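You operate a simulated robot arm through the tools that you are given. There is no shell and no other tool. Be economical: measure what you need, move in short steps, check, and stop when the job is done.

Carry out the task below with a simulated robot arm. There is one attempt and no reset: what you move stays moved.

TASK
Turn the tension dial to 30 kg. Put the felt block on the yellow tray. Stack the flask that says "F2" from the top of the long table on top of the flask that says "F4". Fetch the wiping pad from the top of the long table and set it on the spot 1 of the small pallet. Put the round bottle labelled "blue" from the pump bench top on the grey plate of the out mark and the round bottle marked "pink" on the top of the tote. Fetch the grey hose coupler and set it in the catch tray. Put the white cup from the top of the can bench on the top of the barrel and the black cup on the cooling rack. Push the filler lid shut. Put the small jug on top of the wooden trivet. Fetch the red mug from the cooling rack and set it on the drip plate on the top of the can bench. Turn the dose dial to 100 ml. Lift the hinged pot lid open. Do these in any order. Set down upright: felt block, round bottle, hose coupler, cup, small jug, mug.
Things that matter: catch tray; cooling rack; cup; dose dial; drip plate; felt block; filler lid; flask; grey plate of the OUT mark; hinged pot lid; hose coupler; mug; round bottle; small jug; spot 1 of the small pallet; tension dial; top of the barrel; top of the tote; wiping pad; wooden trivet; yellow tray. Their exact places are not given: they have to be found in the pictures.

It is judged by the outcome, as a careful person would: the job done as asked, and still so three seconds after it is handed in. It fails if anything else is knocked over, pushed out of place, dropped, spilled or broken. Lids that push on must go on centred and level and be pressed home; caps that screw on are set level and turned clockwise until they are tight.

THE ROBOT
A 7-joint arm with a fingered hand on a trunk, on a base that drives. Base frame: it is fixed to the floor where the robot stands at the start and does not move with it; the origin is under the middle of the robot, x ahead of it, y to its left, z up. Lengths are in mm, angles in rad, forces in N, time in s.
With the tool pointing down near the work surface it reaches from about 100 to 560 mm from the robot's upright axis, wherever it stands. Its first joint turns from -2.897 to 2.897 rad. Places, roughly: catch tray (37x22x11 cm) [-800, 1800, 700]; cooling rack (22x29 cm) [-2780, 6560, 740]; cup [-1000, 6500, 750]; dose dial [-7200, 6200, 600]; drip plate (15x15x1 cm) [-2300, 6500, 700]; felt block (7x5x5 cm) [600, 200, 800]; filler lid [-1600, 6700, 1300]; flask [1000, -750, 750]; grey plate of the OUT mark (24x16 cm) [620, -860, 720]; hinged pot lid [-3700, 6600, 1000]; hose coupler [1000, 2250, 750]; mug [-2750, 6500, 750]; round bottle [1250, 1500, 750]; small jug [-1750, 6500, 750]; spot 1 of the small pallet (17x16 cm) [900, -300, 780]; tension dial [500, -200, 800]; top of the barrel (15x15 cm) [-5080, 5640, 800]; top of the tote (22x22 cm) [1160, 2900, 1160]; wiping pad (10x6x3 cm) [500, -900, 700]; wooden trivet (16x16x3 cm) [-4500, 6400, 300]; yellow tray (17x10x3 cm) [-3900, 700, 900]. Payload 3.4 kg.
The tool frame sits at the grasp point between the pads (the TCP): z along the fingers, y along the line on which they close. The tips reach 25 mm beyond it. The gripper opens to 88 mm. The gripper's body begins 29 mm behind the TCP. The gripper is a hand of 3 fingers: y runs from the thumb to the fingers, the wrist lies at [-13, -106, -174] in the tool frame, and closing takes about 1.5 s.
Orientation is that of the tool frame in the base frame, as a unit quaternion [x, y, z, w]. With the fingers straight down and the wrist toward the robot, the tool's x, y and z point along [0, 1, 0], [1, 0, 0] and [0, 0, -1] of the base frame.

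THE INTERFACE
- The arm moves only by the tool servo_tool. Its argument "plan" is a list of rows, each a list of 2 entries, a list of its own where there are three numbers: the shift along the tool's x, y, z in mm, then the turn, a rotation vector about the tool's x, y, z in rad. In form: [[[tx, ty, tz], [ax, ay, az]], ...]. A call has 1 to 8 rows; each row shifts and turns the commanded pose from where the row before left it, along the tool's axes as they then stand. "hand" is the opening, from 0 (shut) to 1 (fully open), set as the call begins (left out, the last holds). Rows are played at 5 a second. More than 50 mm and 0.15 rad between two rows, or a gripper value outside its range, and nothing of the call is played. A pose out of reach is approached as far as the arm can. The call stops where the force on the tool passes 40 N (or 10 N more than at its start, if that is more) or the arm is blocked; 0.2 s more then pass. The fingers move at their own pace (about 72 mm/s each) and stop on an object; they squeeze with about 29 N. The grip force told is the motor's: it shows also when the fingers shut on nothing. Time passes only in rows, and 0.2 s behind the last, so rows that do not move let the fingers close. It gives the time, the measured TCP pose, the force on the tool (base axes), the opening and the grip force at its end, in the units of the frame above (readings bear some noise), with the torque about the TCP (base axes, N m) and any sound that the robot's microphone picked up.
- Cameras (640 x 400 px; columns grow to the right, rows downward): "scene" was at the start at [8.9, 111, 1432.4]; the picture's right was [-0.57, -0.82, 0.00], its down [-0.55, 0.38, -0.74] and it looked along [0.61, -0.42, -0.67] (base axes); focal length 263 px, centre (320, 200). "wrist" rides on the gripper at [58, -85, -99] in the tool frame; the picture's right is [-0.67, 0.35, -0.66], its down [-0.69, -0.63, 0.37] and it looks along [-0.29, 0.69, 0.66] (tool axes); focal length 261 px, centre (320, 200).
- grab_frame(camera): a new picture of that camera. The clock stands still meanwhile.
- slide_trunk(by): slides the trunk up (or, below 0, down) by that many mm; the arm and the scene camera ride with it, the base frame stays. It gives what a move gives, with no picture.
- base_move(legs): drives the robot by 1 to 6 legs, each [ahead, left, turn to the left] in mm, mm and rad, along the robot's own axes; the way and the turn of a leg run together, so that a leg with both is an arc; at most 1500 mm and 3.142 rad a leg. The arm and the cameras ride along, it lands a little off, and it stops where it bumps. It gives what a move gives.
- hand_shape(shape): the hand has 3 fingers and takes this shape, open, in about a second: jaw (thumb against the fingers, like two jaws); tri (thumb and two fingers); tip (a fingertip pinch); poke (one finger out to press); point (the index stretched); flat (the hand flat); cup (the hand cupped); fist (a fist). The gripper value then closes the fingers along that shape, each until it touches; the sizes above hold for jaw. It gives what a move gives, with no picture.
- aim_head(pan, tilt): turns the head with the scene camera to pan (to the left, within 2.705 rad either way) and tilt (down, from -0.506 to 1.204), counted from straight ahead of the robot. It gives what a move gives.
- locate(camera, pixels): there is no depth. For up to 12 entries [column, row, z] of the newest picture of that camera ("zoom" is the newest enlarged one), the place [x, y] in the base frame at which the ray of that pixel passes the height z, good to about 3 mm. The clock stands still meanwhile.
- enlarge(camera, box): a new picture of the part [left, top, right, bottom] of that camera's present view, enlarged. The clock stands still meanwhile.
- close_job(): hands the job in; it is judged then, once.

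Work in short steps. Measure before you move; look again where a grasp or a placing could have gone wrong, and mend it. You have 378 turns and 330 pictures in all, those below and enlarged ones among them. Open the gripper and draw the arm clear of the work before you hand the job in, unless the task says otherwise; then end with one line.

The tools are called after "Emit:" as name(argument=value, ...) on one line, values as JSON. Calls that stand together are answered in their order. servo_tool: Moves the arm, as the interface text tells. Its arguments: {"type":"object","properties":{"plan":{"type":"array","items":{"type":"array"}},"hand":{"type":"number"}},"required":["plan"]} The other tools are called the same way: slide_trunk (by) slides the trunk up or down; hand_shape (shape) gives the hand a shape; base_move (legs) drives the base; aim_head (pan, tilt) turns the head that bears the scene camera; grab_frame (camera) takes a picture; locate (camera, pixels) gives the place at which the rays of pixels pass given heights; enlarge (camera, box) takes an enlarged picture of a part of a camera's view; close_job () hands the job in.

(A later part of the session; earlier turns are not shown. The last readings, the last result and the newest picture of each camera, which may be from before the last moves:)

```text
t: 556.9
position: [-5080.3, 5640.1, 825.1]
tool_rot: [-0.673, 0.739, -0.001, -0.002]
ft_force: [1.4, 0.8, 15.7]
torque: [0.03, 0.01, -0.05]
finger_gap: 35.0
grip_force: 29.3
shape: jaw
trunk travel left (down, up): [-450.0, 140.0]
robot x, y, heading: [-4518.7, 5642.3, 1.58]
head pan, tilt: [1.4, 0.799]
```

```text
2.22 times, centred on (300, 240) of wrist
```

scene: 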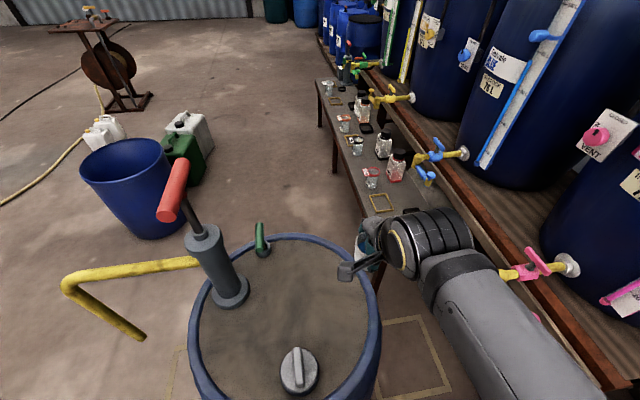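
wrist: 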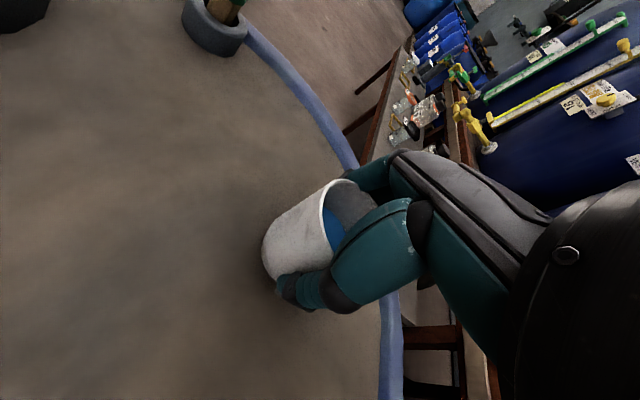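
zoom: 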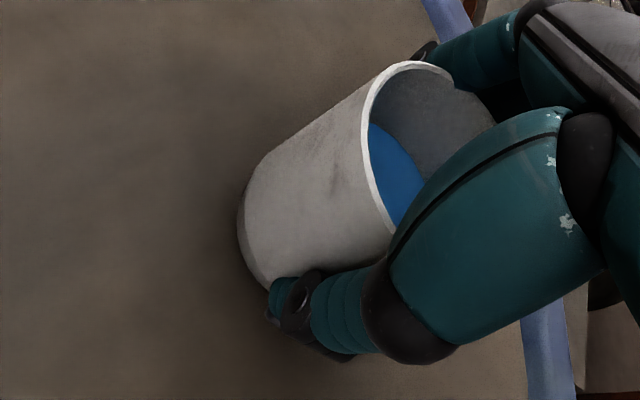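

Contact. Ease 1 mm, open and rise.

Emit:
servo_tool(plan=[[[0, 0, -1.2], [0, 0, 0]], [[0, 0, 0], [0, 0, 0]], [[0, 0, 0], [0, 0, 0]]])

Emit:
servo_tool(plan=[[[0, 0, 0], [0, 0, 0]], [[0, 0, 0], [0, 0, 0]], [[0, 0, 0], [0, 0, 0]], [[0, 0, 0], [0, 0, 0]], [[0, 0, -10], [0, 0, 0]], [[0, 0, -30], [0, 0, 0]], [[0, 0, -45], [0, 0, 0]], [[0, 0, -45], [0, 0, 0]]], hand=0.9)

Emit:
servo_tool(plan=[[[0, 0, -45], [0, 0, 0]], [[-40, 0, -20], [0, 0, 0.1]], [[-43, 0, 0], [0, 0, 0.1]], [[-43, 0, 0], [0, 0, 0.1]], [[-43, 0, 0], [0, 0, 0.1]], [[-43, 0, 0], [0, 0, 0.1]], [[-43, 0, 0], [0, 0, 0.1]], [[-43, 0, 0], [0, 0, 0.1]]])

Emit:
grab_frame(camera="scene")

```text
t: 557.7
position: [-5079.2, 5639.1, 826.1]
tool_rot: [-0.675, 0.738, 0.0, -0.002]
ft_force: [-0.9, 2.3, 17.1]
torque: [0.04, 0.08, -0.03]
finger_gap: 35.3
grip_force: 28.8
shape: jaw
trunk travel left (down, up): [-450.0, 140.0]
robot x, y, heading: [-4518.8, 5641.0, 1.582]
head pan, tilt: [1.4, 0.799]
```

```text
t: 559.5
position: [-5078.6, 5639.7, 954.4]
tool_rot: [-0.674, 0.739, -0.001, 0.0]
ft_force: [0.1, 0.6, -0.6]
torque: [-0.02, 0.01, 0.0]
finger_gap: 79.0
grip_force: 0.0
shape: jaw
trunk travel left (down, up): [-450.0, 140.0]
robot x, y, heading: [-4516.4, 5639.5, 1.58]
head pan, tilt: [1.4, 0.799]
```

```text
t: 561.3
position: [-4967.1, 5908.8, 1015.7]
tool_rot: [-0.378, 0.926, -0.002, -0.001]
ft_force: [-1.9, 0.3, 0.2]
torque: [0.02, -0.02, -0.02]
finger_gap: 79.0
grip_force: 0.1
shape: jaw
trunk travel left (down, up): [-450.0, 140.0]
robot x, y, heading: [-4518.0, 5644.3, 1.579]
head pan, tilt: [1.4, 0.799]
```

```text
73 pictures are left
```

scene: 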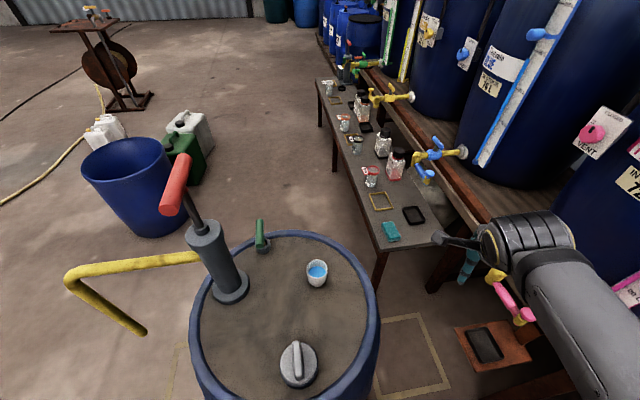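

White cup stands on the barrel. Next the dose dial at (-7200,6200,600); locate floor obstacles to the west.

Emit:
locate(camera="scene", pixels=[[155, 238, 0], [95, 215, 0], [195, 180, 0], [130, 112, 0], [145, 333, 0], [380, 290, 700], [318, 85, 700], [330, 170, 0], [0, 205, 0]])

Emit:
aim_head(pan=1.65, tilt=0.25)

Emit:
grab_frame(camera="scene")

```text
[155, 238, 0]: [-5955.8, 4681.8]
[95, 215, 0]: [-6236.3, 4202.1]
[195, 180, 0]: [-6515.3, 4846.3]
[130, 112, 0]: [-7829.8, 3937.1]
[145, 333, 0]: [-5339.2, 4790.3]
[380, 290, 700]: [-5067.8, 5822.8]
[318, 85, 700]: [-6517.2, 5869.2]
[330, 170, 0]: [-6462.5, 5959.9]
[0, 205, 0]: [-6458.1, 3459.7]
```

```text
t: 562.2
position: [-4966.3, 5908.8, 1017.3]
tool_rot: [-0.38, 0.925, -0.002, 0.0]
ft_force: [0.0, -0.6, -0.5]
torque: [-0.01, 0.0, 0.01]
finger_gap: 79.2
grip_force: 0.2
shape: jaw
trunk travel left (down, up): [-450.0, 140.0]
robot x, y, heading: [-4519.1, 5640.2, 1.578]
head pan, tilt: [1.649, 0.25]
```

```text
72 pictures are left
```

scene: 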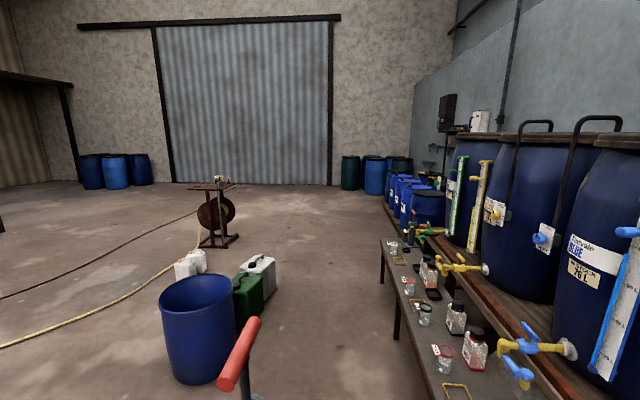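

Emit:
aim_head(pan=2.3, tilt=0.65)

Emit:
grab_frame(camera="scene")

Emit:
locate(camera="scene", pixels=[[320, 100, 0], [320, 200, 0], [320, 300, 0], [200, 200, 0], [450, 200, 0], [450, 300, 0]])

```text
t: 563.3
position: [-4967.4, 5909.3, 1016.6]
tool_rot: [-0.379, 0.925, -0.002, 0.0]
ft_force: [0.7, -0.7, -0.3]
torque: [0.03, 0.01, 0.02]
finger_gap: 79.3
grip_force: 0.1
shape: jaw
trunk travel left (down, up): [-450.0, 140.0]
robot x, y, heading: [-4519.7, 5640.9, 1.581]
head pan, tilt: [2.3, 0.649]
```

```text
71 pictures are left
```

scene: 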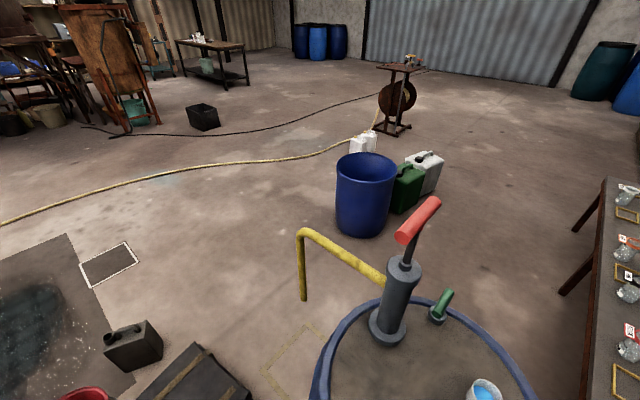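

```text
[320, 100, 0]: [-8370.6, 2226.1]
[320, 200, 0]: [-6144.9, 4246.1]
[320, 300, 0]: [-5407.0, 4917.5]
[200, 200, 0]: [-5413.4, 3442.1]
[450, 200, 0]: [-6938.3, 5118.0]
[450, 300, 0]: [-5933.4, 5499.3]
```

Emit:
locate(camera="scene", pixels=[[198, 343, 150], [252, 398, 150], [133, 370, 0], [105, 345, 0], [160, 355, 0], [85, 390, 250], [318, 385, 0], [303, 298, 700], [303, 298, 800], [300, 235, 950], [340, 235, 0], [395, 210, 0]])

```text
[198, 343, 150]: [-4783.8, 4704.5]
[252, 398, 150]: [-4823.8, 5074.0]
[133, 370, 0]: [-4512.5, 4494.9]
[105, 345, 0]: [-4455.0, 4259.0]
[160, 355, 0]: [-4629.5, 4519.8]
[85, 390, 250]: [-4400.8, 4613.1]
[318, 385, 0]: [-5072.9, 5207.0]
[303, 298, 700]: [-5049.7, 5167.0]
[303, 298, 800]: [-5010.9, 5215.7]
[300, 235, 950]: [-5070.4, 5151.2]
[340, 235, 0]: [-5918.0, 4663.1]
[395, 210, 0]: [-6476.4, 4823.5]
```

Dense clutter blocks the direct way west. I'll do the southern jobs first and approach the dial from the south later. Restore the arm and drive out via x≈-1950.

Emit:
servo_tool(plan=[[[-40, -3, 0], [0, 0, 0.1]], [[-43, -5, 0], [0, 0, 0.1]], [[-43, -6, 0], [0, 0, 0.1]], [[-43, -8, 0], [0, 0, 0.1]], [[-43, -8, 0], [0, 0, 0.1]], [[-43, -8, 0], [0, 0, 0.1]], [[-40, -8, 0], [0, 0, 0.1]], [[-30, -8, 0], [0, 0, 0.09]]], hand=1)

Emit:
base_move(legs=[[105, -150, 0], [0, 0, -1.58], [1300, 0, 0], [1100, 0, 0], [0, 0, -1.571], [1000, 0, 0]])

Emit:
aim_head(pan=0.0, tilt=0.4)

Emit:
grab_frame(camera="scene")

Emit:
locate(camera="scene", pixels=[[320, 200, 0], [320, 300, 0], [200, 250, 0], [450, 250, 0]])

```text
t: 565.1
position: [-4661.0, 5997.7, 1019.2]
tool_rot: [0.005, 1.0, -0.002, 0.001]
ft_force: [0.6, 0.2, -0.3]
torque: [0.0, -0.01, -0.01]
finger_gap: 87.6
grip_force: 0.1
shape: jaw
trunk travel left (down, up): [-450.0, 140.0]
robot x, y, heading: [-4520.3, 5641.6, 1.577]
head pan, tilt: [2.3, 0.649]
```

```text
t: 590.6
position: [-1879.3, 4248.2, 1018.3]
tool_rot: [1.0, -0.019, 0.0, -0.002]
ft_force: [0.3, 0.4, -0.2]
torque: [0.0, 0.0, -0.02]
finger_gap: 87.8
grip_force: 0.1
shape: jaw
trunk travel left (down, up): [-450.0, 140.0]
robot x, y, heading: [-2011.1, 4605.2, -1.591]
head pan, tilt: [2.3, 0.649]
```

```text
t: 592.7
position: [-1878.9, 4248.4, 1019.4]
tool_rot: [1.0, -0.019, 0.0, -0.001]
ft_force: [0.3, -0.2, -0.2]
torque: [0.01, 0.03, 0.02]
finger_gap: 87.5
grip_force: 0.1
shape: jaw
trunk travel left (down, up): [-450.0, 140.0]
robot x, y, heading: [-2012.1, 4610.2, -1.592]
head pan, tilt: [0.0, 0.4]
```

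```text
70 pictures are left
```

scene: 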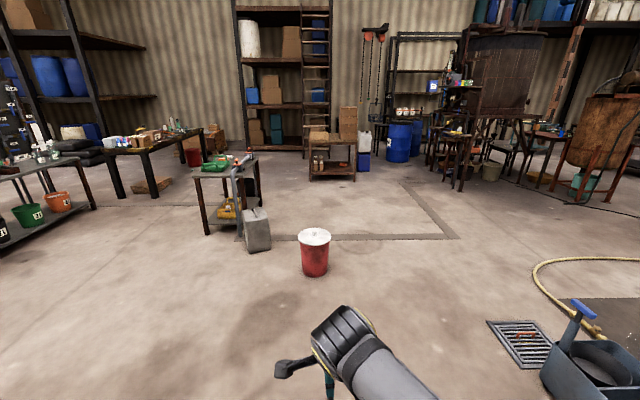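

```text
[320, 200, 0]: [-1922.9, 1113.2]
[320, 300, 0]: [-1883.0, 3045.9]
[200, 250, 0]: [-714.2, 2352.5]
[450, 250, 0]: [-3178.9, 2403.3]
```

Open floor to the south. Drive to the pump bench near (400,2300), facing +x.

Emit:
base_move(legs=[[1450, 0, 0.02], [0, 1450, 0], [0, 950, 0], [0, 0, 1.571], [0, -800, 0]])

Emit:
aim_head(pan=0.0, tilt=0.6)

Emit:
grab_frame(camera="scene")

Emit:
locate(camera="scene", pixels=[[320, 200, 720], [320, 250, 720], [450, 200, 720]])

```text
t: 618.9
position: [695.5, 2447.3, 1018.0]
tool_rot: [0.725, 0.689, -0.001, -0.001]
ft_force: [0.2, -0.7, -0.1]
torque: [0.0, -0.02, -0.03]
finger_gap: 87.7
grip_force: 0.0
shape: jaw
trunk travel left (down, up): [-450.0, 140.0]
robot x, y, heading: [333.5, 2322.2, -0.03]
head pan, tilt: [0.0, 0.4]
```

```text
t: 619.6
position: [695.0, 2447.5, 1017.7]
tool_rot: [0.724, 0.689, -0.001, -0.001]
ft_force: [0.6, -0.5, 0.4]
torque: [0.01, -0.02, 0.01]
finger_gap: 87.6
grip_force: 0.1
shape: jaw
trunk travel left (down, up): [-450.0, 140.0]
robot x, y, heading: [337.7, 2318.6, -0.027]
head pan, tilt: [0.0, 0.6]
```

```text
69 pictures are left
```

scene: 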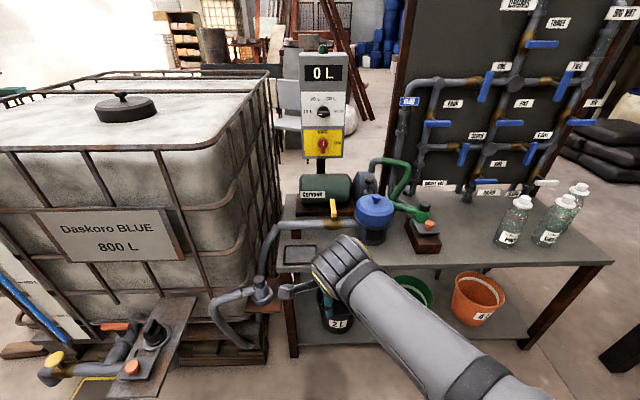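

```text
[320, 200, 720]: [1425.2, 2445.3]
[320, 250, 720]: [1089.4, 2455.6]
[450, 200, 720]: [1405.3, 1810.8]
```

Emit:
servo_tool(plan=[[[-45, 0, -10], [0, 0, 0]], [[-45, 0, -10], [0, 0, 0]], [[-45, 0, -10], [0, 0, 0]], [[-45, 0, -10], [0, 0, 0]], [[-45, 0, -10], [0, 0, 0]], [[-45, 0, 0], [0, 0, 0]], [[-40, 0, 0], [0, 0, 0]]])

Emit:
enlarge(camera="scene", box=[250, 150, 450, 310])

```text
t: 621.2
position: [679.2, 2135.7, 1071.1]
tool_rot: [0.724, 0.69, -0.002, -0.001]
ft_force: [0.1, 0.6, -0.2]
torque: [0.02, -0.01, 0.0]
finger_gap: 87.6
grip_force: 0.0
shape: jaw
trunk travel left (down, up): [-450.0, 140.0]
robot x, y, heading: [334.6, 2317.9, -0.028]
head pan, tilt: [0.0, 0.6]
```

```text
2.50 times, centred on (350, 230) of scene
```

zoom: 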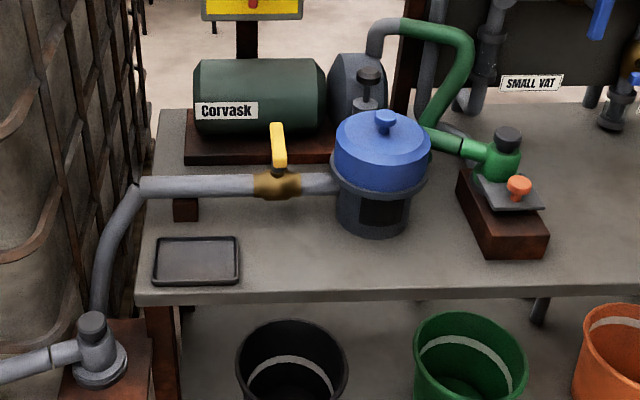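

Emit:
locate(camera="zoom", pixels=[[95, 375, 700], [95, 375, 600], [505, 235, 740], [515, 190, 780], [375, 215, 740], [195, 260, 730], [365, 100, 850], [140, 295, 720]])

Emit:
aim_head(pan=0.35, tilt=0.7)

Emit:
enlarge(camera="scene", box=[160, 150, 480, 370])

```text
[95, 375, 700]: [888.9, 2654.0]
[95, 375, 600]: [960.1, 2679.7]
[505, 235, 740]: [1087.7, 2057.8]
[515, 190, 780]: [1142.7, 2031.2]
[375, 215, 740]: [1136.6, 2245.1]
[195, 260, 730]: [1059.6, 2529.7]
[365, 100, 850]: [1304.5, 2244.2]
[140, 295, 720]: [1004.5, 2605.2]
```

```text
t: 622.0
position: [679.7, 2139.4, 1071.2]
tool_rot: [0.725, 0.688, -0.001, -0.001]
ft_force: [-0.4, 0.4, 0.1]
torque: [-0.02, 0.01, 0.02]
finger_gap: 87.8
grip_force: 0.0
shape: jaw
trunk travel left (down, up): [-450.0, 140.0]
robot x, y, heading: [335.2, 2316.4, -0.032]
head pan, tilt: [0.351, 0.7]
```

```text
1.82 times, centred on (320, 260) of scene
```

zoom: 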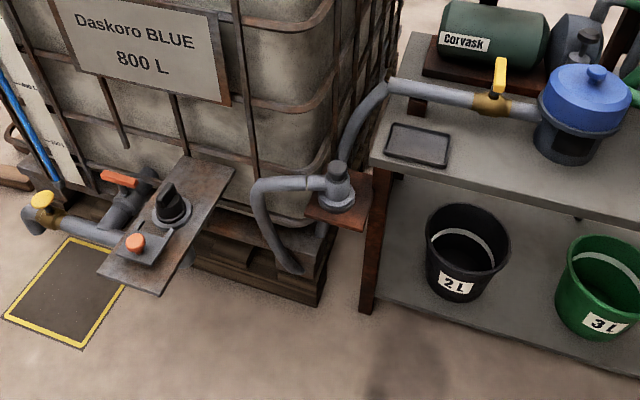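

The grey coupler (with a short grey hose) sits on a bracket at about (920,2660); the green one is the other coupler. Drive in front of it.

Emit:
servo_tool(plan=[[[45, 10, 0], [0, 0, 0]], [[45, 10, 0], [0, 0, 0]], [[45, 10, 0], [0, 0, 0]], [[40, 10, 0], [0, 0, -0.03]]])

Emit:
base_move(legs=[[60, 340, 0.03]])

Emit:
aim_head(pan=-0.15, tilt=0.85)

Emit:
grab_frame(camera="scene")

Emit:
grab_frame(camera="wrist")

```text
t: 623.0
position: [727.2, 2311.0, 1073.6]
tool_rot: [0.715, 0.699, -0.001, -0.002]
ft_force: [-0.7, -0.2, 0.3]
torque: [0.01, -0.01, -0.01]
finger_gap: 87.6
grip_force: 0.1
shape: jaw
trunk travel left (down, up): [-450.0, 140.0]
robot x, y, heading: [335.5, 2318.2, -0.029]
head pan, tilt: [0.351, 0.7]
```

```text
t: 625.3
position: [792.2, 2670.5, 1073.3]
tool_rot: [0.702, 0.713, -0.002, 0.0]
ft_force: [0.0, -1.1, -0.5]
torque: [-0.01, 0.04, -0.02]
finger_gap: 87.5
grip_force: 0.1
shape: jaw
trunk travel left (down, up): [-450.0, 140.0]
robot x, y, heading: [401.0, 2661.4, 0.012]
head pan, tilt: [0.351, 0.7]
```

```text
t: 626.2
position: [792.6, 2670.3, 1073.7]
tool_rot: [0.701, 0.713, -0.001, -0.001]
ft_force: [0.0, -0.1, -0.1]
torque: [0.02, 0.03, 0.03]
finger_gap: 87.7
grip_force: 0.0
shape: jaw
trunk travel left (down, up): [-450.0, 140.0]
robot x, y, heading: [398.9, 2661.1, 0.01]
head pan, tilt: [-0.15, 0.85]
```

```text
66 pictures are left
```

scene: 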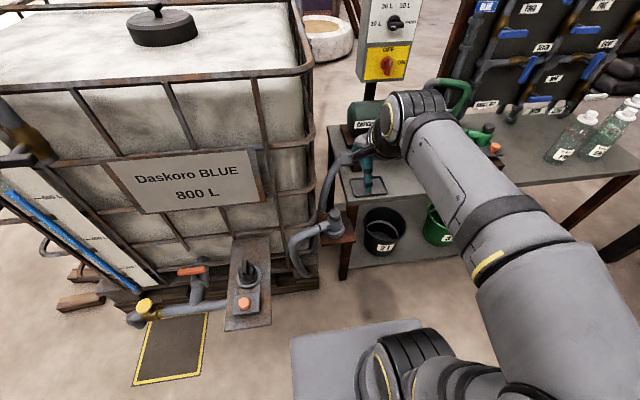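

```text
65 pictures are left
```

wrist: 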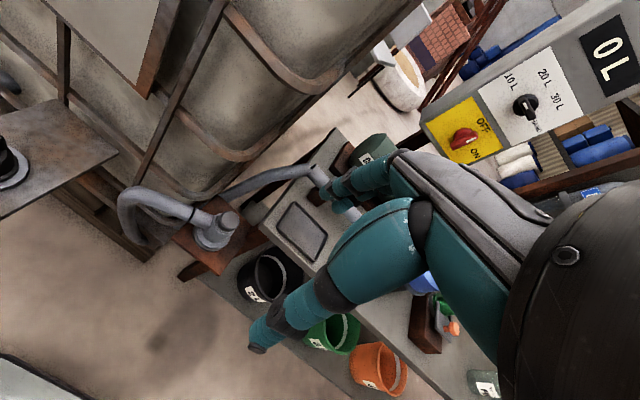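

Emit:
enlarge(camera="scene", box=[270, 180, 390, 290])

Emit:
locate(camera="zoom", pixels=[[320, 200, 700]])

Emit:
enlarge(camera="wrist", box=[110, 170, 290, 290])

```text
3.64 times, centred on (330, 235) of scene
```

zoom: 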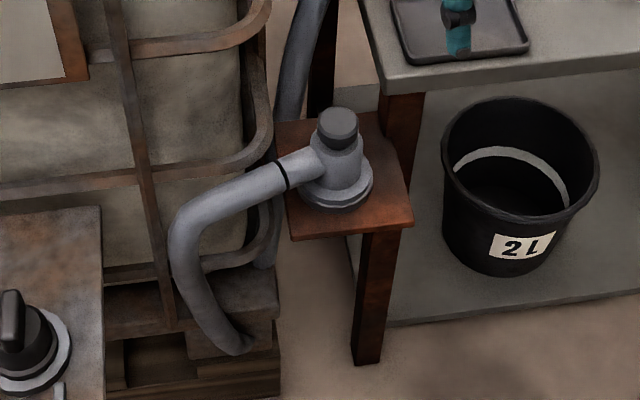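

```text
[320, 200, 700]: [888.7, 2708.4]
```

```text
3.33 times, centred on (200, 230) of wrist
```

zoom: 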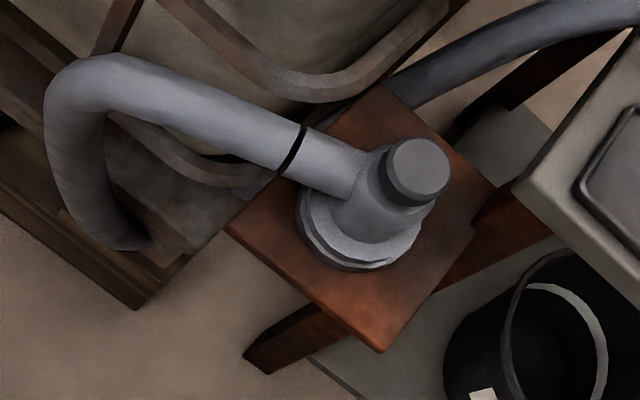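

Emit:
locate(camera="zoom", pixels=[[358, 220, 550], [358, 220, 600], [358, 220, 650], [420, 160, 650], [420, 160, 700], [420, 160, 750], [380, 350, 600], [380, 350, 550]])

Emit:
enlarge(camera="scene", box=[270, 180, 390, 290])

Emit:
locate(camera="zoom", pixels=[[337, 188, 550], [337, 188, 600], [337, 188, 650], [338, 118, 650], [338, 118, 700], [338, 118, 750], [412, 225, 600], [412, 225, 550]])

```text
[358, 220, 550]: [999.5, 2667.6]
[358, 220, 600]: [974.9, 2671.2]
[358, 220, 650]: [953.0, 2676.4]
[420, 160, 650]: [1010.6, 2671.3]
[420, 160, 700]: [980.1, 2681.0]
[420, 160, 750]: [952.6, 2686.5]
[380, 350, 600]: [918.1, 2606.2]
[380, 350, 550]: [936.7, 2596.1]
```

```text
3.64 times, centred on (330, 235) of scene
```

zoom: 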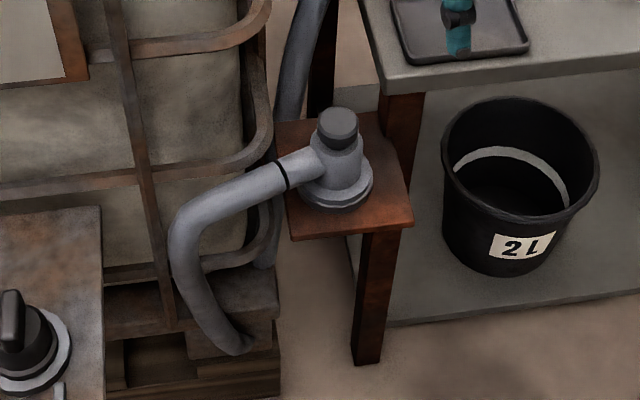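

```text
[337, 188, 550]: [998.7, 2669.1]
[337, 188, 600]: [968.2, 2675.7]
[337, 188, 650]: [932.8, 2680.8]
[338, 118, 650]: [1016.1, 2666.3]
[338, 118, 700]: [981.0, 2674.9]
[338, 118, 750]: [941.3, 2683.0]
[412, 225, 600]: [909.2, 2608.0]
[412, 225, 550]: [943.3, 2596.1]
```

Coupler axis ≈(985,2674): flange on shelf z≈570, knob top ≈695, hose exits toward +y. Lower trunk, close in and approach from above with jaws across x.

Emit:
slide_trunk(by=-150)

Emit:
base_move(legs=[[75, 0, -0.01]])

Emit:
servo_tool(plan=[[[0, 30, 20], [0, 0, 0]], [[0, 30, 25], [0, 0, 0]], [[0, 30, 30], [0, 0, 0]], [[0, 25, 30], [0, 0, 0]], [[0, 0, 20], [0, 0, 0]], [[0, 0, 0], [0, 0, 0]]], hand=1)

Emit:
grab_frame(camera="wrist")

```text
t: 628.0
position: [793.2, 2670.4, 923.2]
tool_rot: [0.701, 0.713, -0.002, -0.001]
ft_force: [0.2, -1.1, -0.1]
torque: [0.02, 0.0, 0.01]
finger_gap: 87.8
grip_force: 0.1
shape: jaw
trunk travel left (down, up): [-300.0, 290.0]
robot x, y, heading: [400.8, 2663.6, 0.008]
head pan, tilt: [-0.15, 0.85]
```

```text
t: 629.0
position: [869.3, 2664.9, 922.9]
tool_rot: [0.706, 0.709, -0.001, -0.001]
ft_force: [0.1, -1.1, -0.5]
torque: [-0.02, -0.02, -0.04]
finger_gap: 87.5
grip_force: 0.1
shape: jaw
trunk travel left (down, up): [-300.0, 290.0]
robot x, y, heading: [473.5, 2662.7, -0.004]
head pan, tilt: [-0.15, 0.85]
```

```text
t: 630.4
position: [987.8, 2665.3, 794.2]
tool_rot: [0.705, 0.709, -0.001, -0.002]
ft_force: [-0.3, -0.3, 0.2]
torque: [-0.02, -0.02, 0.01]
finger_gap: 87.5
grip_force: 0.1
shape: jaw
trunk travel left (down, up): [-300.0, 290.0]
robot x, y, heading: [476.9, 2661.9, -0.005]
head pan, tilt: [-0.15, 0.85]
```

```text
61 pictures are left
```

wrist: 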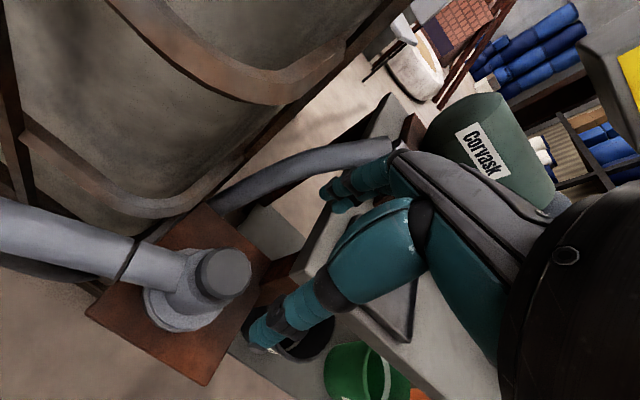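

Emit:
locate(camera="wrist", pixels=[[226, 272, 695], [226, 272, 680], [186, 306, 580]])

Emit:
servo_tool(plan=[[[6, 0, 30], [0, 0, 0]], [[0, 0, 30], [0, 0, 0]], [[0, 0, 0], [0, 0, 0]]])

Emit:
grab_frame(camera="wrist")

```text
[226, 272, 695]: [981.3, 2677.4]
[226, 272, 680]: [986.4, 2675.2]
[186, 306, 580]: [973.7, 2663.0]
```

```text
t: 631.2
position: [988.3, 2671.1, 736.2]
tool_rot: [0.707, 0.707, -0.001, -0.001]
ft_force: [0.5, -0.5, 0.5]
torque: [0.0, -0.03, -0.01]
finger_gap: 87.7
grip_force: 0.1
shape: jaw
trunk travel left (down, up): [-300.0, 290.0]
robot x, y, heading: [475.7, 2666.4, -0.01]
head pan, tilt: [-0.15, 0.85]
```

```text
60 pictures are left
```

wrist: 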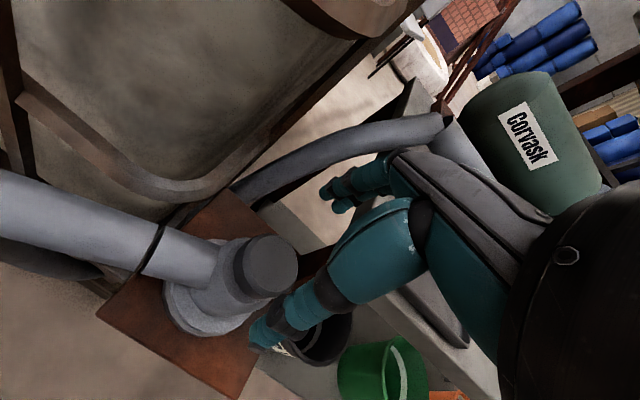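

Narrow the opening to keep clear of the pipe behind; descend and close.

Emit:
servo_tool(plan=[[[4, -3, 0], [0, 0, 0]], [[0, 0, 25], [0, 0, 0]], [[0, 0, 20], [0, 0, 0]], [[0, 0, 13], [0, 0, 0]], [[0, 0, 0], [0, 0, 0]]], hand=0.65)

Emit:
servo_tool(plan=[[[0, 0, 0], [0, 0, 0]], [[0, 0, 0], [0, 0, 0]], [[0, 0, 0], [0, 0, 0]], [[0, 0, 0], [0, 0, 0]], [[0, 0, 0], [0, 0, 0]], [[0, 0, 0], [0, 0, 0]], [[0, 0, 0], [0, 0, 0]]], hand=0)

Emit:
servo_tool(plan=[[[0, 0, -5], [0, 0, 0]], [[0, 0, -12], [0, 0, 0]], [[0, 0, -15], [0, 0, 0]], [[0, 0, 0], [0, 0, 0]]])

Emit:
grab_frame(camera="wrist")

```text
t: 632.4
position: [981.3, 2674.8, 680.5]
tool_rot: [0.706, 0.708, -0.002, -0.001]
ft_force: [-0.3, -0.6, -0.3]
torque: [-0.01, 0.02, 0.0]
finger_gap: 57.8
grip_force: 0.0
shape: jaw
trunk travel left (down, up): [-300.0, 290.0]
robot x, y, heading: [474.3, 2662.0, -0.009]
head pan, tilt: [-0.15, 0.85]
```

```text
t: 634.0
position: [980.4, 2674.6, 681.3]
tool_rot: [0.706, 0.709, 0.0, 0.0]
ft_force: [-0.1, 0.3, 3.1]
torque: [0.01, 0.19, -0.02]
finger_gap: 44.6
grip_force: 29.2
shape: jaw
trunk travel left (down, up): [-300.0, 290.0]
robot x, y, heading: [477.4, 2662.6, -0.008]
head pan, tilt: [-0.15, 0.85]
```

```text
t: 635.0
position: [982.4, 2674.1, 711.6]
tool_rot: [0.706, 0.708, -0.001, -0.002]
ft_force: [-0.4, -0.7, -1.3]
torque: [-0.02, -0.02, -0.01]
finger_gap: 36.4
grip_force: 28.2
shape: jaw
trunk travel left (down, up): [-300.0, 290.0]
robot x, y, heading: [475.0, 2660.5, -0.015]
head pan, tilt: [-0.15, 0.85]
```

```text
59 pictures are left
```

wrist: 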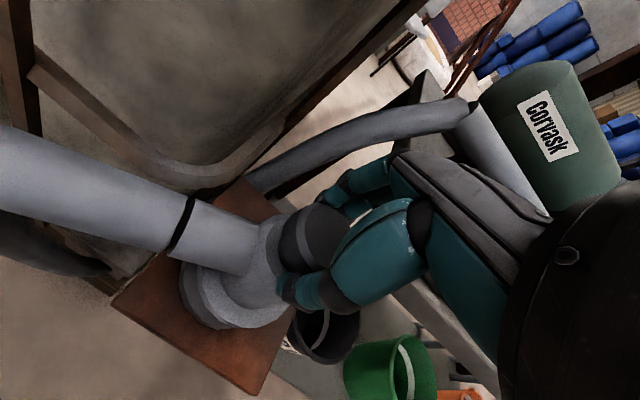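

The fingers slid up to the knob (36 mm). Lift a bit more and see whether it comes.

Emit:
servo_tool(plan=[[[0, 0, -6], [0, 0, 0]], [[0, 0, -6], [0, 0, 0]], [[0, 0, 0], [0, 0, 0]]])

Emit:
enlarge(camera="scene", box=[270, 160, 430, 300])

```text
t: 635.8
position: [980.9, 2674.3, 723.9]
tool_rot: [0.707, 0.708, -0.001, -0.001]
ft_force: [0.2, -0.3, -2.0]
torque: [0.0, 0.01, 0.02]
finger_gap: 36.6
grip_force: 29.1
shape: jaw
trunk travel left (down, up): [-300.0, 290.0]
robot x, y, heading: [474.8, 2663.4, -0.003]
head pan, tilt: [-0.15, 0.85]
```

```text
2.86 times, centred on (350, 230) of scene
```

zoom: 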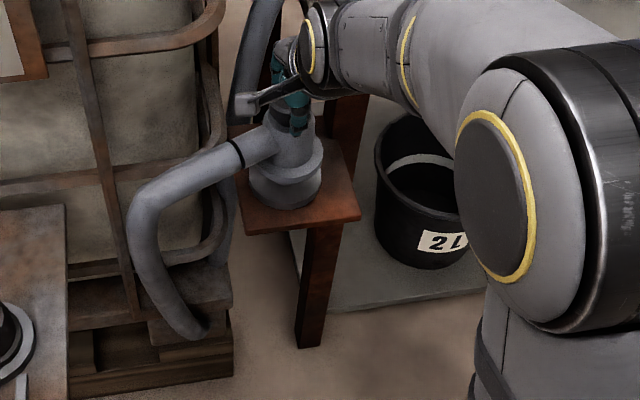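

It is coming off its socket. Continue up.

Emit:
servo_tool(plan=[[[0, 0, -12], [0, 0, 0]], [[0, 0, -20], [0, 0, 0]], [[0, 0, -25], [0, 0, 0]], [[0, 0, -30], [0, 0, 0]], [[0, 0, -30], [0, 0, 0]], [[0, 0, -25], [0, 0, 0]], [[0, 0, 0], [0, 0, 0]]])

Emit:
enlarge(camera="scene", box=[250, 120, 430, 300])

```text
t: 637.4
position: [981.9, 2675.9, 868.6]
tool_rot: [0.706, 0.709, -0.002, -0.002]
ft_force: [0.1, -0.3, -0.7]
torque: [-0.01, 0.0, -0.03]
finger_gap: 36.6
grip_force: 29.6
shape: jaw
trunk travel left (down, up): [-300.0, 290.0]
robot x, y, heading: [473.8, 2662.3, -0.007]
head pan, tilt: [-0.15, 0.85]
```

```text
2.22 times, centred on (340, 210) of scene
```

zoom: 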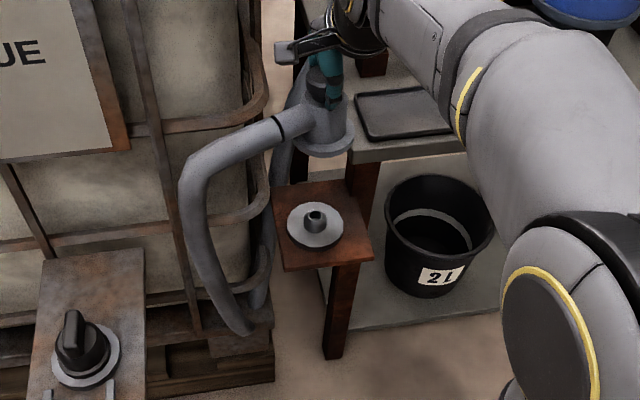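

Coupler is free. Raise the trunk and carry it to the cart's catch tray: back off, turn, and approach from the east.

Emit:
slide_trunk(by=150)

Emit:
servo_tool(plan=[[[0, -15, 0], [0, 0, 0]], [[0, -30, 0], [0, 0, 0]], [[0, -35, 0], [0, 0, 0]], [[0, -20, 0], [0, 0, 0]]])

Emit:
base_move(legs=[[-480, 0, 0]])

Emit:
grab_frame(camera="scene")

```text
t: 639.2
position: [980.9, 2676.1, 1018.5]
tool_rot: [0.706, 0.708, -0.002, -0.001]
ft_force: [0.1, -0.4, -2.4]
torque: [-0.01, -0.05, 0.0]
finger_gap: 36.6
grip_force: 28.6
shape: jaw
trunk travel left (down, up): [-450.0, 140.0]
robot x, y, heading: [476.5, 2665.7, -0.009]
head pan, tilt: [-0.15, 0.85]
```

```text
t: 640.2
position: [882.1, 2675.8, 1018.9]
tool_rot: [0.706, 0.708, -0.002, -0.002]
ft_force: [0.6, -0.5, -1.0]
torque: [-0.01, 0.0, 0.01]
finger_gap: 36.7
grip_force: 29.3
shape: jaw
trunk travel left (down, up): [-450.0, 140.0]
robot x, y, heading: [474.2, 2660.9, -0.003]
head pan, tilt: [-0.15, 0.85]
```

```text
t: 643.0
position: [403.6, 2679.0, 1018.7]
tool_rot: [0.705, 0.709, -0.002, -0.001]
ft_force: [0.1, 0.0, -1.7]
torque: [0.01, -0.02, -0.03]
finger_gap: 36.5
grip_force: 28.8
shape: jaw
trunk travel left (down, up): [-450.0, 140.0]
robot x, y, heading: [1.6, 2668.9, -0.004]
head pan, tilt: [-0.15, 0.85]
```

```text
56 pictures are left
```

scene: 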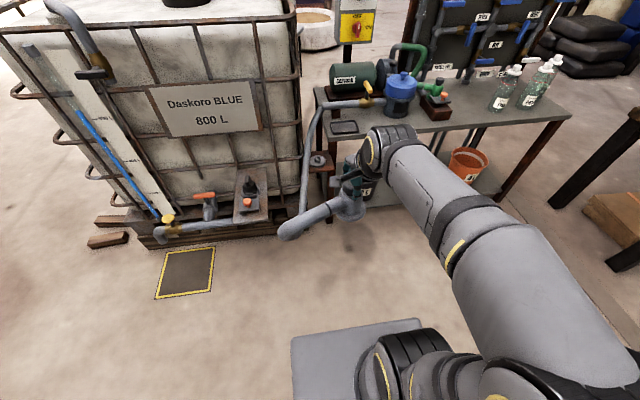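

The coupler's short hose tail comes along freely. Turn and approach the cart from the east.

Emit:
base_move(legs=[[0, 0, 3.14], [0, 865, 0]])

Emit:
aim_head(pan=0.0, tilt=0.6)

Emit:
grab_frame(camera="scene")

Emit:
locate(camera="scene", pixels=[[320, 200, 720], [320, 250, 720], [320, 300, 0]])

```text
t: 655.1
position: [-307.6, 1751.0, 1018.4]
tool_rot: [0.751, -0.66, 0.001, -0.001]
ft_force: [-0.4, -0.5, -1.1]
torque: [0.02, -0.01, -0.01]
finger_gap: 35.2
grip_force: 28.7
shape: jaw
trunk travel left (down, up): [-450.0, 140.0]
robot x, y, heading: [93.9, 1815.1, -3.023]
head pan, tilt: [-0.15, 0.85]
```

```text
t: 655.9
position: [-308.0, 1752.3, 1017.0]
tool_rot: [0.751, -0.66, 0.001, 0.0]
ft_force: [0.4, -0.4, -1.2]
torque: [0.0, 0.03, 0.04]
finger_gap: 35.5
grip_force: 28.3
shape: jaw
trunk travel left (down, up): [-450.0, 140.0]
robot x, y, heading: [92.8, 1815.0, -3.022]
head pan, tilt: [0.0, 0.6]
```

```text
55 pictures are left
```

scene: 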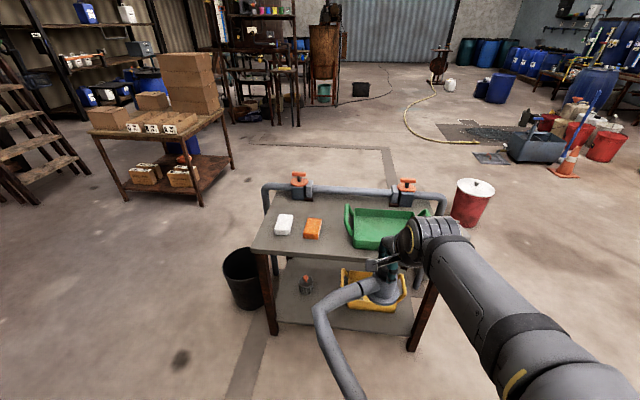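

```text
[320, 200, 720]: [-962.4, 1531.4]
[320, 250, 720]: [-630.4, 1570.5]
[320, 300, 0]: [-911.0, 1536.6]
```

Emit:
locate(camera="scene", pixels=[[345, 206, 800], [415, 210, 780], [355, 248, 780], [400, 232, 720], [365, 218, 720], [270, 252, 700], [405, 258, 700], [435, 345, 0], [305, 195, 720]])

Emit:
enlarge(camera="scene", box=[240, 160, 460, 320])

```text
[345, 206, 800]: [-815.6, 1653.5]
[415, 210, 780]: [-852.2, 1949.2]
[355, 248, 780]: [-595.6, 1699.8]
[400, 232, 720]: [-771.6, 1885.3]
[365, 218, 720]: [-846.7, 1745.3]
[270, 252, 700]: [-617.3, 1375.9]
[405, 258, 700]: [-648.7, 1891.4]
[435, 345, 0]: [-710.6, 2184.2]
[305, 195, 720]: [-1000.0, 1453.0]
```

```text
2.50 times, centred on (350, 240) of scene
```

zoom: 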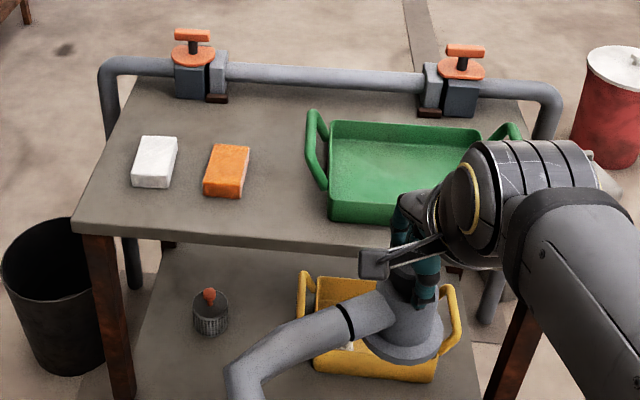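

Catch tray interior is centred near (-800,1825), bottom ≈712. Straighten and approach.

Emit:
base_move(legs=[[0, 0, -0.119], [325, -35, 0]])

Emit:
servo_tool(plan=[[[0, 30, 0], [0, 0, 0]], [[0, 35, 0], [0, 0, 0]], [[0, 35, 0], [0, 0, 0]], [[0, 0, 20], [0, 0, 0]], [[0, 0, 25], [0, 0, 0]], [[0, 0, 0], [0, 0, 0]]])

Emit:
grab_frame(camera="wrist")

Emit:
grab_frame(camera="scene")

```text
t: 658.6
position: [-632.0, 1837.6, 1017.4]
tool_rot: [0.709, -0.706, 0.0, -0.001]
ft_force: [-0.5, -0.5, -0.3]
torque: [0.01, 0.02, -0.02]
finger_gap: 35.2
grip_force: 28.9
shape: jaw
trunk travel left (down, up): [-450.0, 140.0]
robot x, y, heading: [-225.5, 1851.6, 3.135]
head pan, tilt: [0.0, 0.6]
```

```text
t: 660.0
position: [-732.9, 1836.3, 970.8]
tool_rot: [0.708, -0.706, 0.002, -0.002]
ft_force: [0.1, -0.6, -0.9]
torque: [0.03, 0.0, -0.04]
finger_gap: 35.4
grip_force: 28.7
shape: jaw
trunk travel left (down, up): [-450.0, 140.0]
robot x, y, heading: [-222.5, 1851.4, 3.137]
head pan, tilt: [0.0, 0.6]
```

```text
53 pictures are left
```

wrist: 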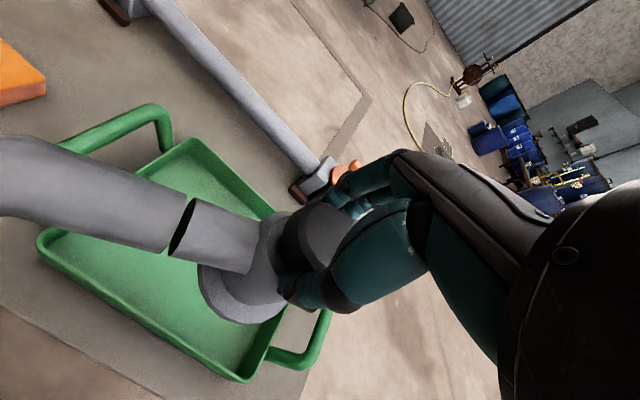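

```text
52 pictures are left
```

scene: 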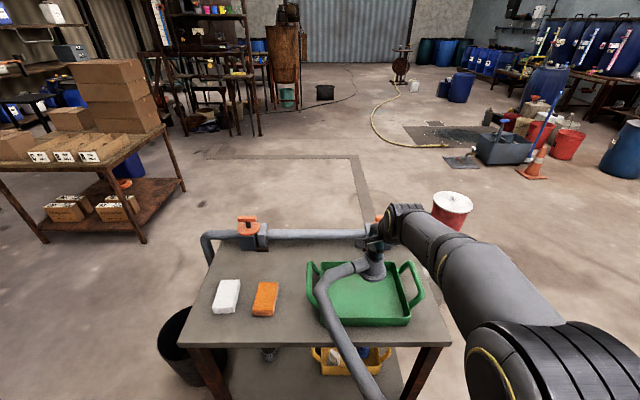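

Emit:
locate(camera="wrist", pixels=[[188, 143, 750], [275, 212, 750], [250, 380, 750], [42, 240, 750]])

Emit:
locate(camera="scene", pixels=[[322, 268, 750], [395, 265, 750], [408, 322, 750], [325, 325, 750]])

```text
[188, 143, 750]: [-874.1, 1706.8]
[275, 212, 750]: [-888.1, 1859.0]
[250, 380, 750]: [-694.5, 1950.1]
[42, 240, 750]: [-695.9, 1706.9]
```

```text
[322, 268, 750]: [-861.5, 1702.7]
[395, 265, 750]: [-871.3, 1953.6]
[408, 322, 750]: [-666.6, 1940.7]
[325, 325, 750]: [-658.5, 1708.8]
```

Tray centre ≈(-774,1828). Move over it and lower.

Emit:
servo_tool(plan=[[[0, 20, 0], [0, 0, 0]], [[2, 20, 10], [0, 0, 0]], [[0, 0, 25], [0, 0, 0]], [[0, 0, 25], [0, 0, 0]], [[0, 0, 15], [0, 0, 0]], [[0, 0, 10], [0, 0, 0]], [[0, 0, 0], [0, 0, 0]]])

Emit:
enlarge(camera="scene", box=[290, 200, 450, 350])

```text
t: 661.6
position: [-773.1, 1834.8, 886.6]
tool_rot: [0.709, -0.705, 0.001, -0.001]
ft_force: [-0.3, -0.5, -1.6]
torque: [0.04, -0.02, 0.0]
finger_gap: 35.4
grip_force: 28.8
shape: jaw
trunk travel left (down, up): [-450.0, 140.0]
robot x, y, heading: [-227.0, 1851.8, 3.138]
head pan, tilt: [0.0, 0.6]
```

```text
2.67 times, centred on (370, 275) of scene
```

zoom: 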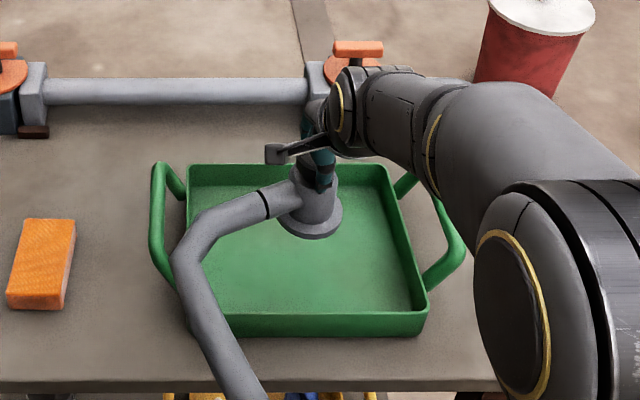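

Emit:
servo_tool(plan=[[[0, 0, 12], [0, 0, 0]], [[0, 0, 10], [0, 0, 0]], [[0, 0, 6], [0, 0, 0]], [[0, 0, 4], [0, 0, 0]], [[0, 0, 0], [0, 0, 0]]])

Emit:
servo_tool(plan=[[[0, 0, 4], [0, 0, 0]], [[0, 0, 4], [0, 0, 0]], [[0, 0, 0], [0, 0, 0]]])

Emit:
enlarge(camera="wrist", box=[100, 130, 400, 380])

```text
t: 662.8
position: [-771.8, 1837.7, 855.1]
tool_rot: [0.709, -0.705, 0.001, -0.001]
ft_force: [0.2, -0.4, -1.5]
torque: [0.02, 0.0, 0.0]
finger_gap: 35.5
grip_force: 29.0
shape: jaw
trunk travel left (down, up): [-450.0, 140.0]
robot x, y, heading: [-225.4, 1853.5, 3.132]
head pan, tilt: [0.0, 0.6]
```

```text
t: 663.6
position: [-772.3, 1836.3, 847.1]
tool_rot: [0.709, -0.705, 0.002, -0.001]
ft_force: [-0.1, 0.8, -0.9]
torque: [0.03, -0.01, 0.01]
finger_gap: 35.4
grip_force: 28.5
shape: jaw
trunk travel left (down, up): [-450.0, 140.0]
robot x, y, heading: [-225.3, 1854.0, 3.133]
head pan, tilt: [0.0, 0.6]
```

```text
1.60 times, centred on (250, 255) of wrist
```

zoom: 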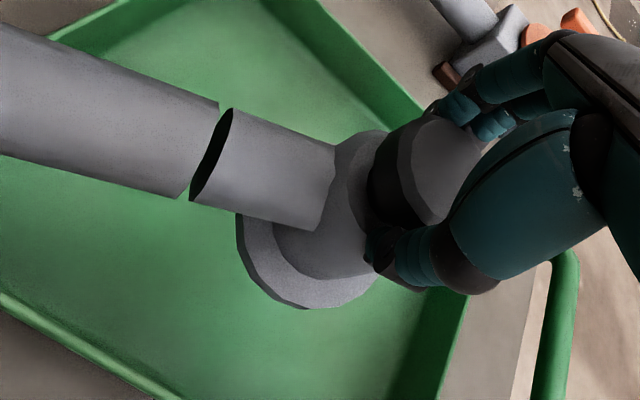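

Still above the tray floor. Continue lowering by small steps.

Emit:
servo_tool(plan=[[[0, 0, 5], [0, 0, 0]], [[0, 0, 4], [0, 0, 0]], [[0, 0, 3], [0, 0, 0]], [[0, 0, 0], [0, 0, 0]]])

Emit:
servo_tool(plan=[[[0, 0, 4], [0, 0, 0]], [[0, 0, 3], [0, 0, 0]], [[0, 0, 0], [0, 0, 0]]])

Emit:
servo_tool(plan=[[[0, 0, 3], [0, 0, 0]], [[0, 0, 2], [0, 0, 0]], [[0, 0, 0], [0, 0, 0]]])

```text
t: 664.6
position: [-771.6, 1834.2, 835.0]
tool_rot: [0.709, -0.706, 0.002, -0.001]
ft_force: [0.1, -0.2, -0.5]
torque: [0.05, 0.02, -0.03]
finger_gap: 35.5
grip_force: 29.1
shape: jaw
trunk travel left (down, up): [-450.0, 140.0]
robot x, y, heading: [-226.0, 1850.9, 3.133]
head pan, tilt: [0.0, 0.6]
```

```text
t: 665.4
position: [-769.2, 1835.5, 828.0]
tool_rot: [0.709, -0.705, 0.002, -0.001]
ft_force: [-0.9, -0.2, -1.5]
torque: [0.0, 0.02, -0.05]
finger_gap: 35.4
grip_force: 29.1
shape: jaw
trunk travel left (down, up): [-450.0, 140.0]
robot x, y, heading: [-226.2, 1850.4, 3.141]
head pan, tilt: [0.0, 0.6]
```

```text
t: 666.2
position: [-770.2, 1835.6, 823.0]
tool_rot: [0.709, -0.705, 0.001, -0.001]
ft_force: [0.2, -0.1, -1.3]
torque: [0.0, 0.02, -0.01]
finger_gap: 35.5
grip_force: 29.1
shape: jaw
trunk travel left (down, up): [-450.0, 140.0]
robot x, y, heading: [-223.9, 1853.5, 3.131]
head pan, tilt: [0.0, 0.6]
```

Emit:
servo_tool(plan=[[[0, 0, 3], [0, 0, 0]], [[0, 0, 3], [0, 0, 0]], [[0, 0, 0], [0, 0, 0]]])

Emit:
servo_tool(plan=[[[0, 0, 3], [0, 0, 0]], [[0, 0, 2], [0, 0, 0]], [[0, 0, 0], [0, 0, 0]]])

Emit:
servo_tool(plan=[[[0, 0, 2], [0, 0, 0]], [[0, 0, 2], [0, 0, 0]], [[0, 0, 0], [0, 0, 0]]])

```text
t: 667.0
position: [-770.9, 1835.4, 818.7]
tool_rot: [0.709, -0.705, 0.001, -0.001]
ft_force: [-0.4, -0.1, -1.0]
torque: [0.02, -0.03, 0.02]
finger_gap: 35.3
grip_force: 28.3
shape: jaw
trunk travel left (down, up): [-450.0, 140.0]
robot x, y, heading: [-225.1, 1851.3, 3.138]
head pan, tilt: [0.0, 0.6]
```

```text
t: 667.8
position: [-769.9, 1834.2, 813.4]
tool_rot: [0.709, -0.705, 0.001, -0.002]
ft_force: [0.2, -0.1, -1.0]
torque: [0.03, -0.02, 0.01]
finger_gap: 35.5
grip_force: 29.2
shape: jaw
trunk travel left (down, up): [-450.0, 140.0]
robot x, y, heading: [-223.4, 1850.1, 3.14]
head pan, tilt: [0.0, 0.6]
```

```text
t: 668.6
position: [-771.5, 1835.3, 808.9]
tool_rot: [0.709, -0.705, 0.001, -0.002]
ft_force: [-1.3, 1.4, -2.2]
torque: [0.02, 0.01, 0.01]
finger_gap: 35.4
grip_force: 29.2
shape: jaw
trunk travel left (down, up): [-450.0, 140.0]
robot x, y, heading: [-224.8, 1851.6, 3.136]
head pan, tilt: [0.0, 0.6]
```

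Emit:
enlarge(camera="scene", box=[300, 220, 420, 330])

Emit:
servo_tool(plan=[[[0, 0, 2], [0, 0, 0]], [[0, 0, 2], [0, 0, 0]], [[0, 0, 0], [0, 0, 0]]])

```text
3.64 times, centred on (360, 275) of scene
```

zoom: 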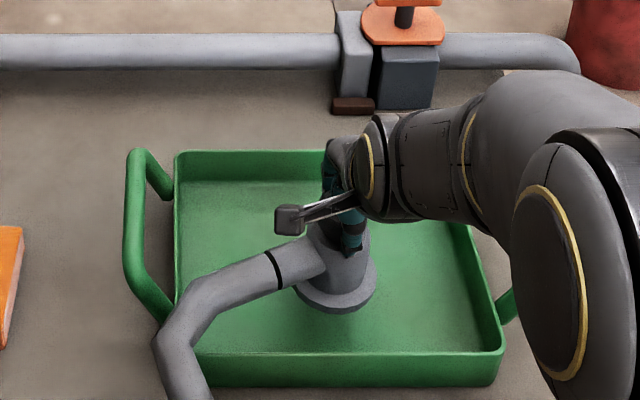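

```text
t: 669.4
position: [-770.9, 1835.6, 803.7]
tool_rot: [0.709, -0.705, 0.001, -0.001]
ft_force: [-0.2, -0.1, -2.1]
torque: [0.0, 0.03, 0.01]
finger_gap: 35.4
grip_force: 29.2
shape: jaw
trunk travel left (down, up): [-450.0, 140.0]
robot x, y, heading: [-222.6, 1851.3, 3.137]
head pan, tilt: [0.0, 0.6]
```

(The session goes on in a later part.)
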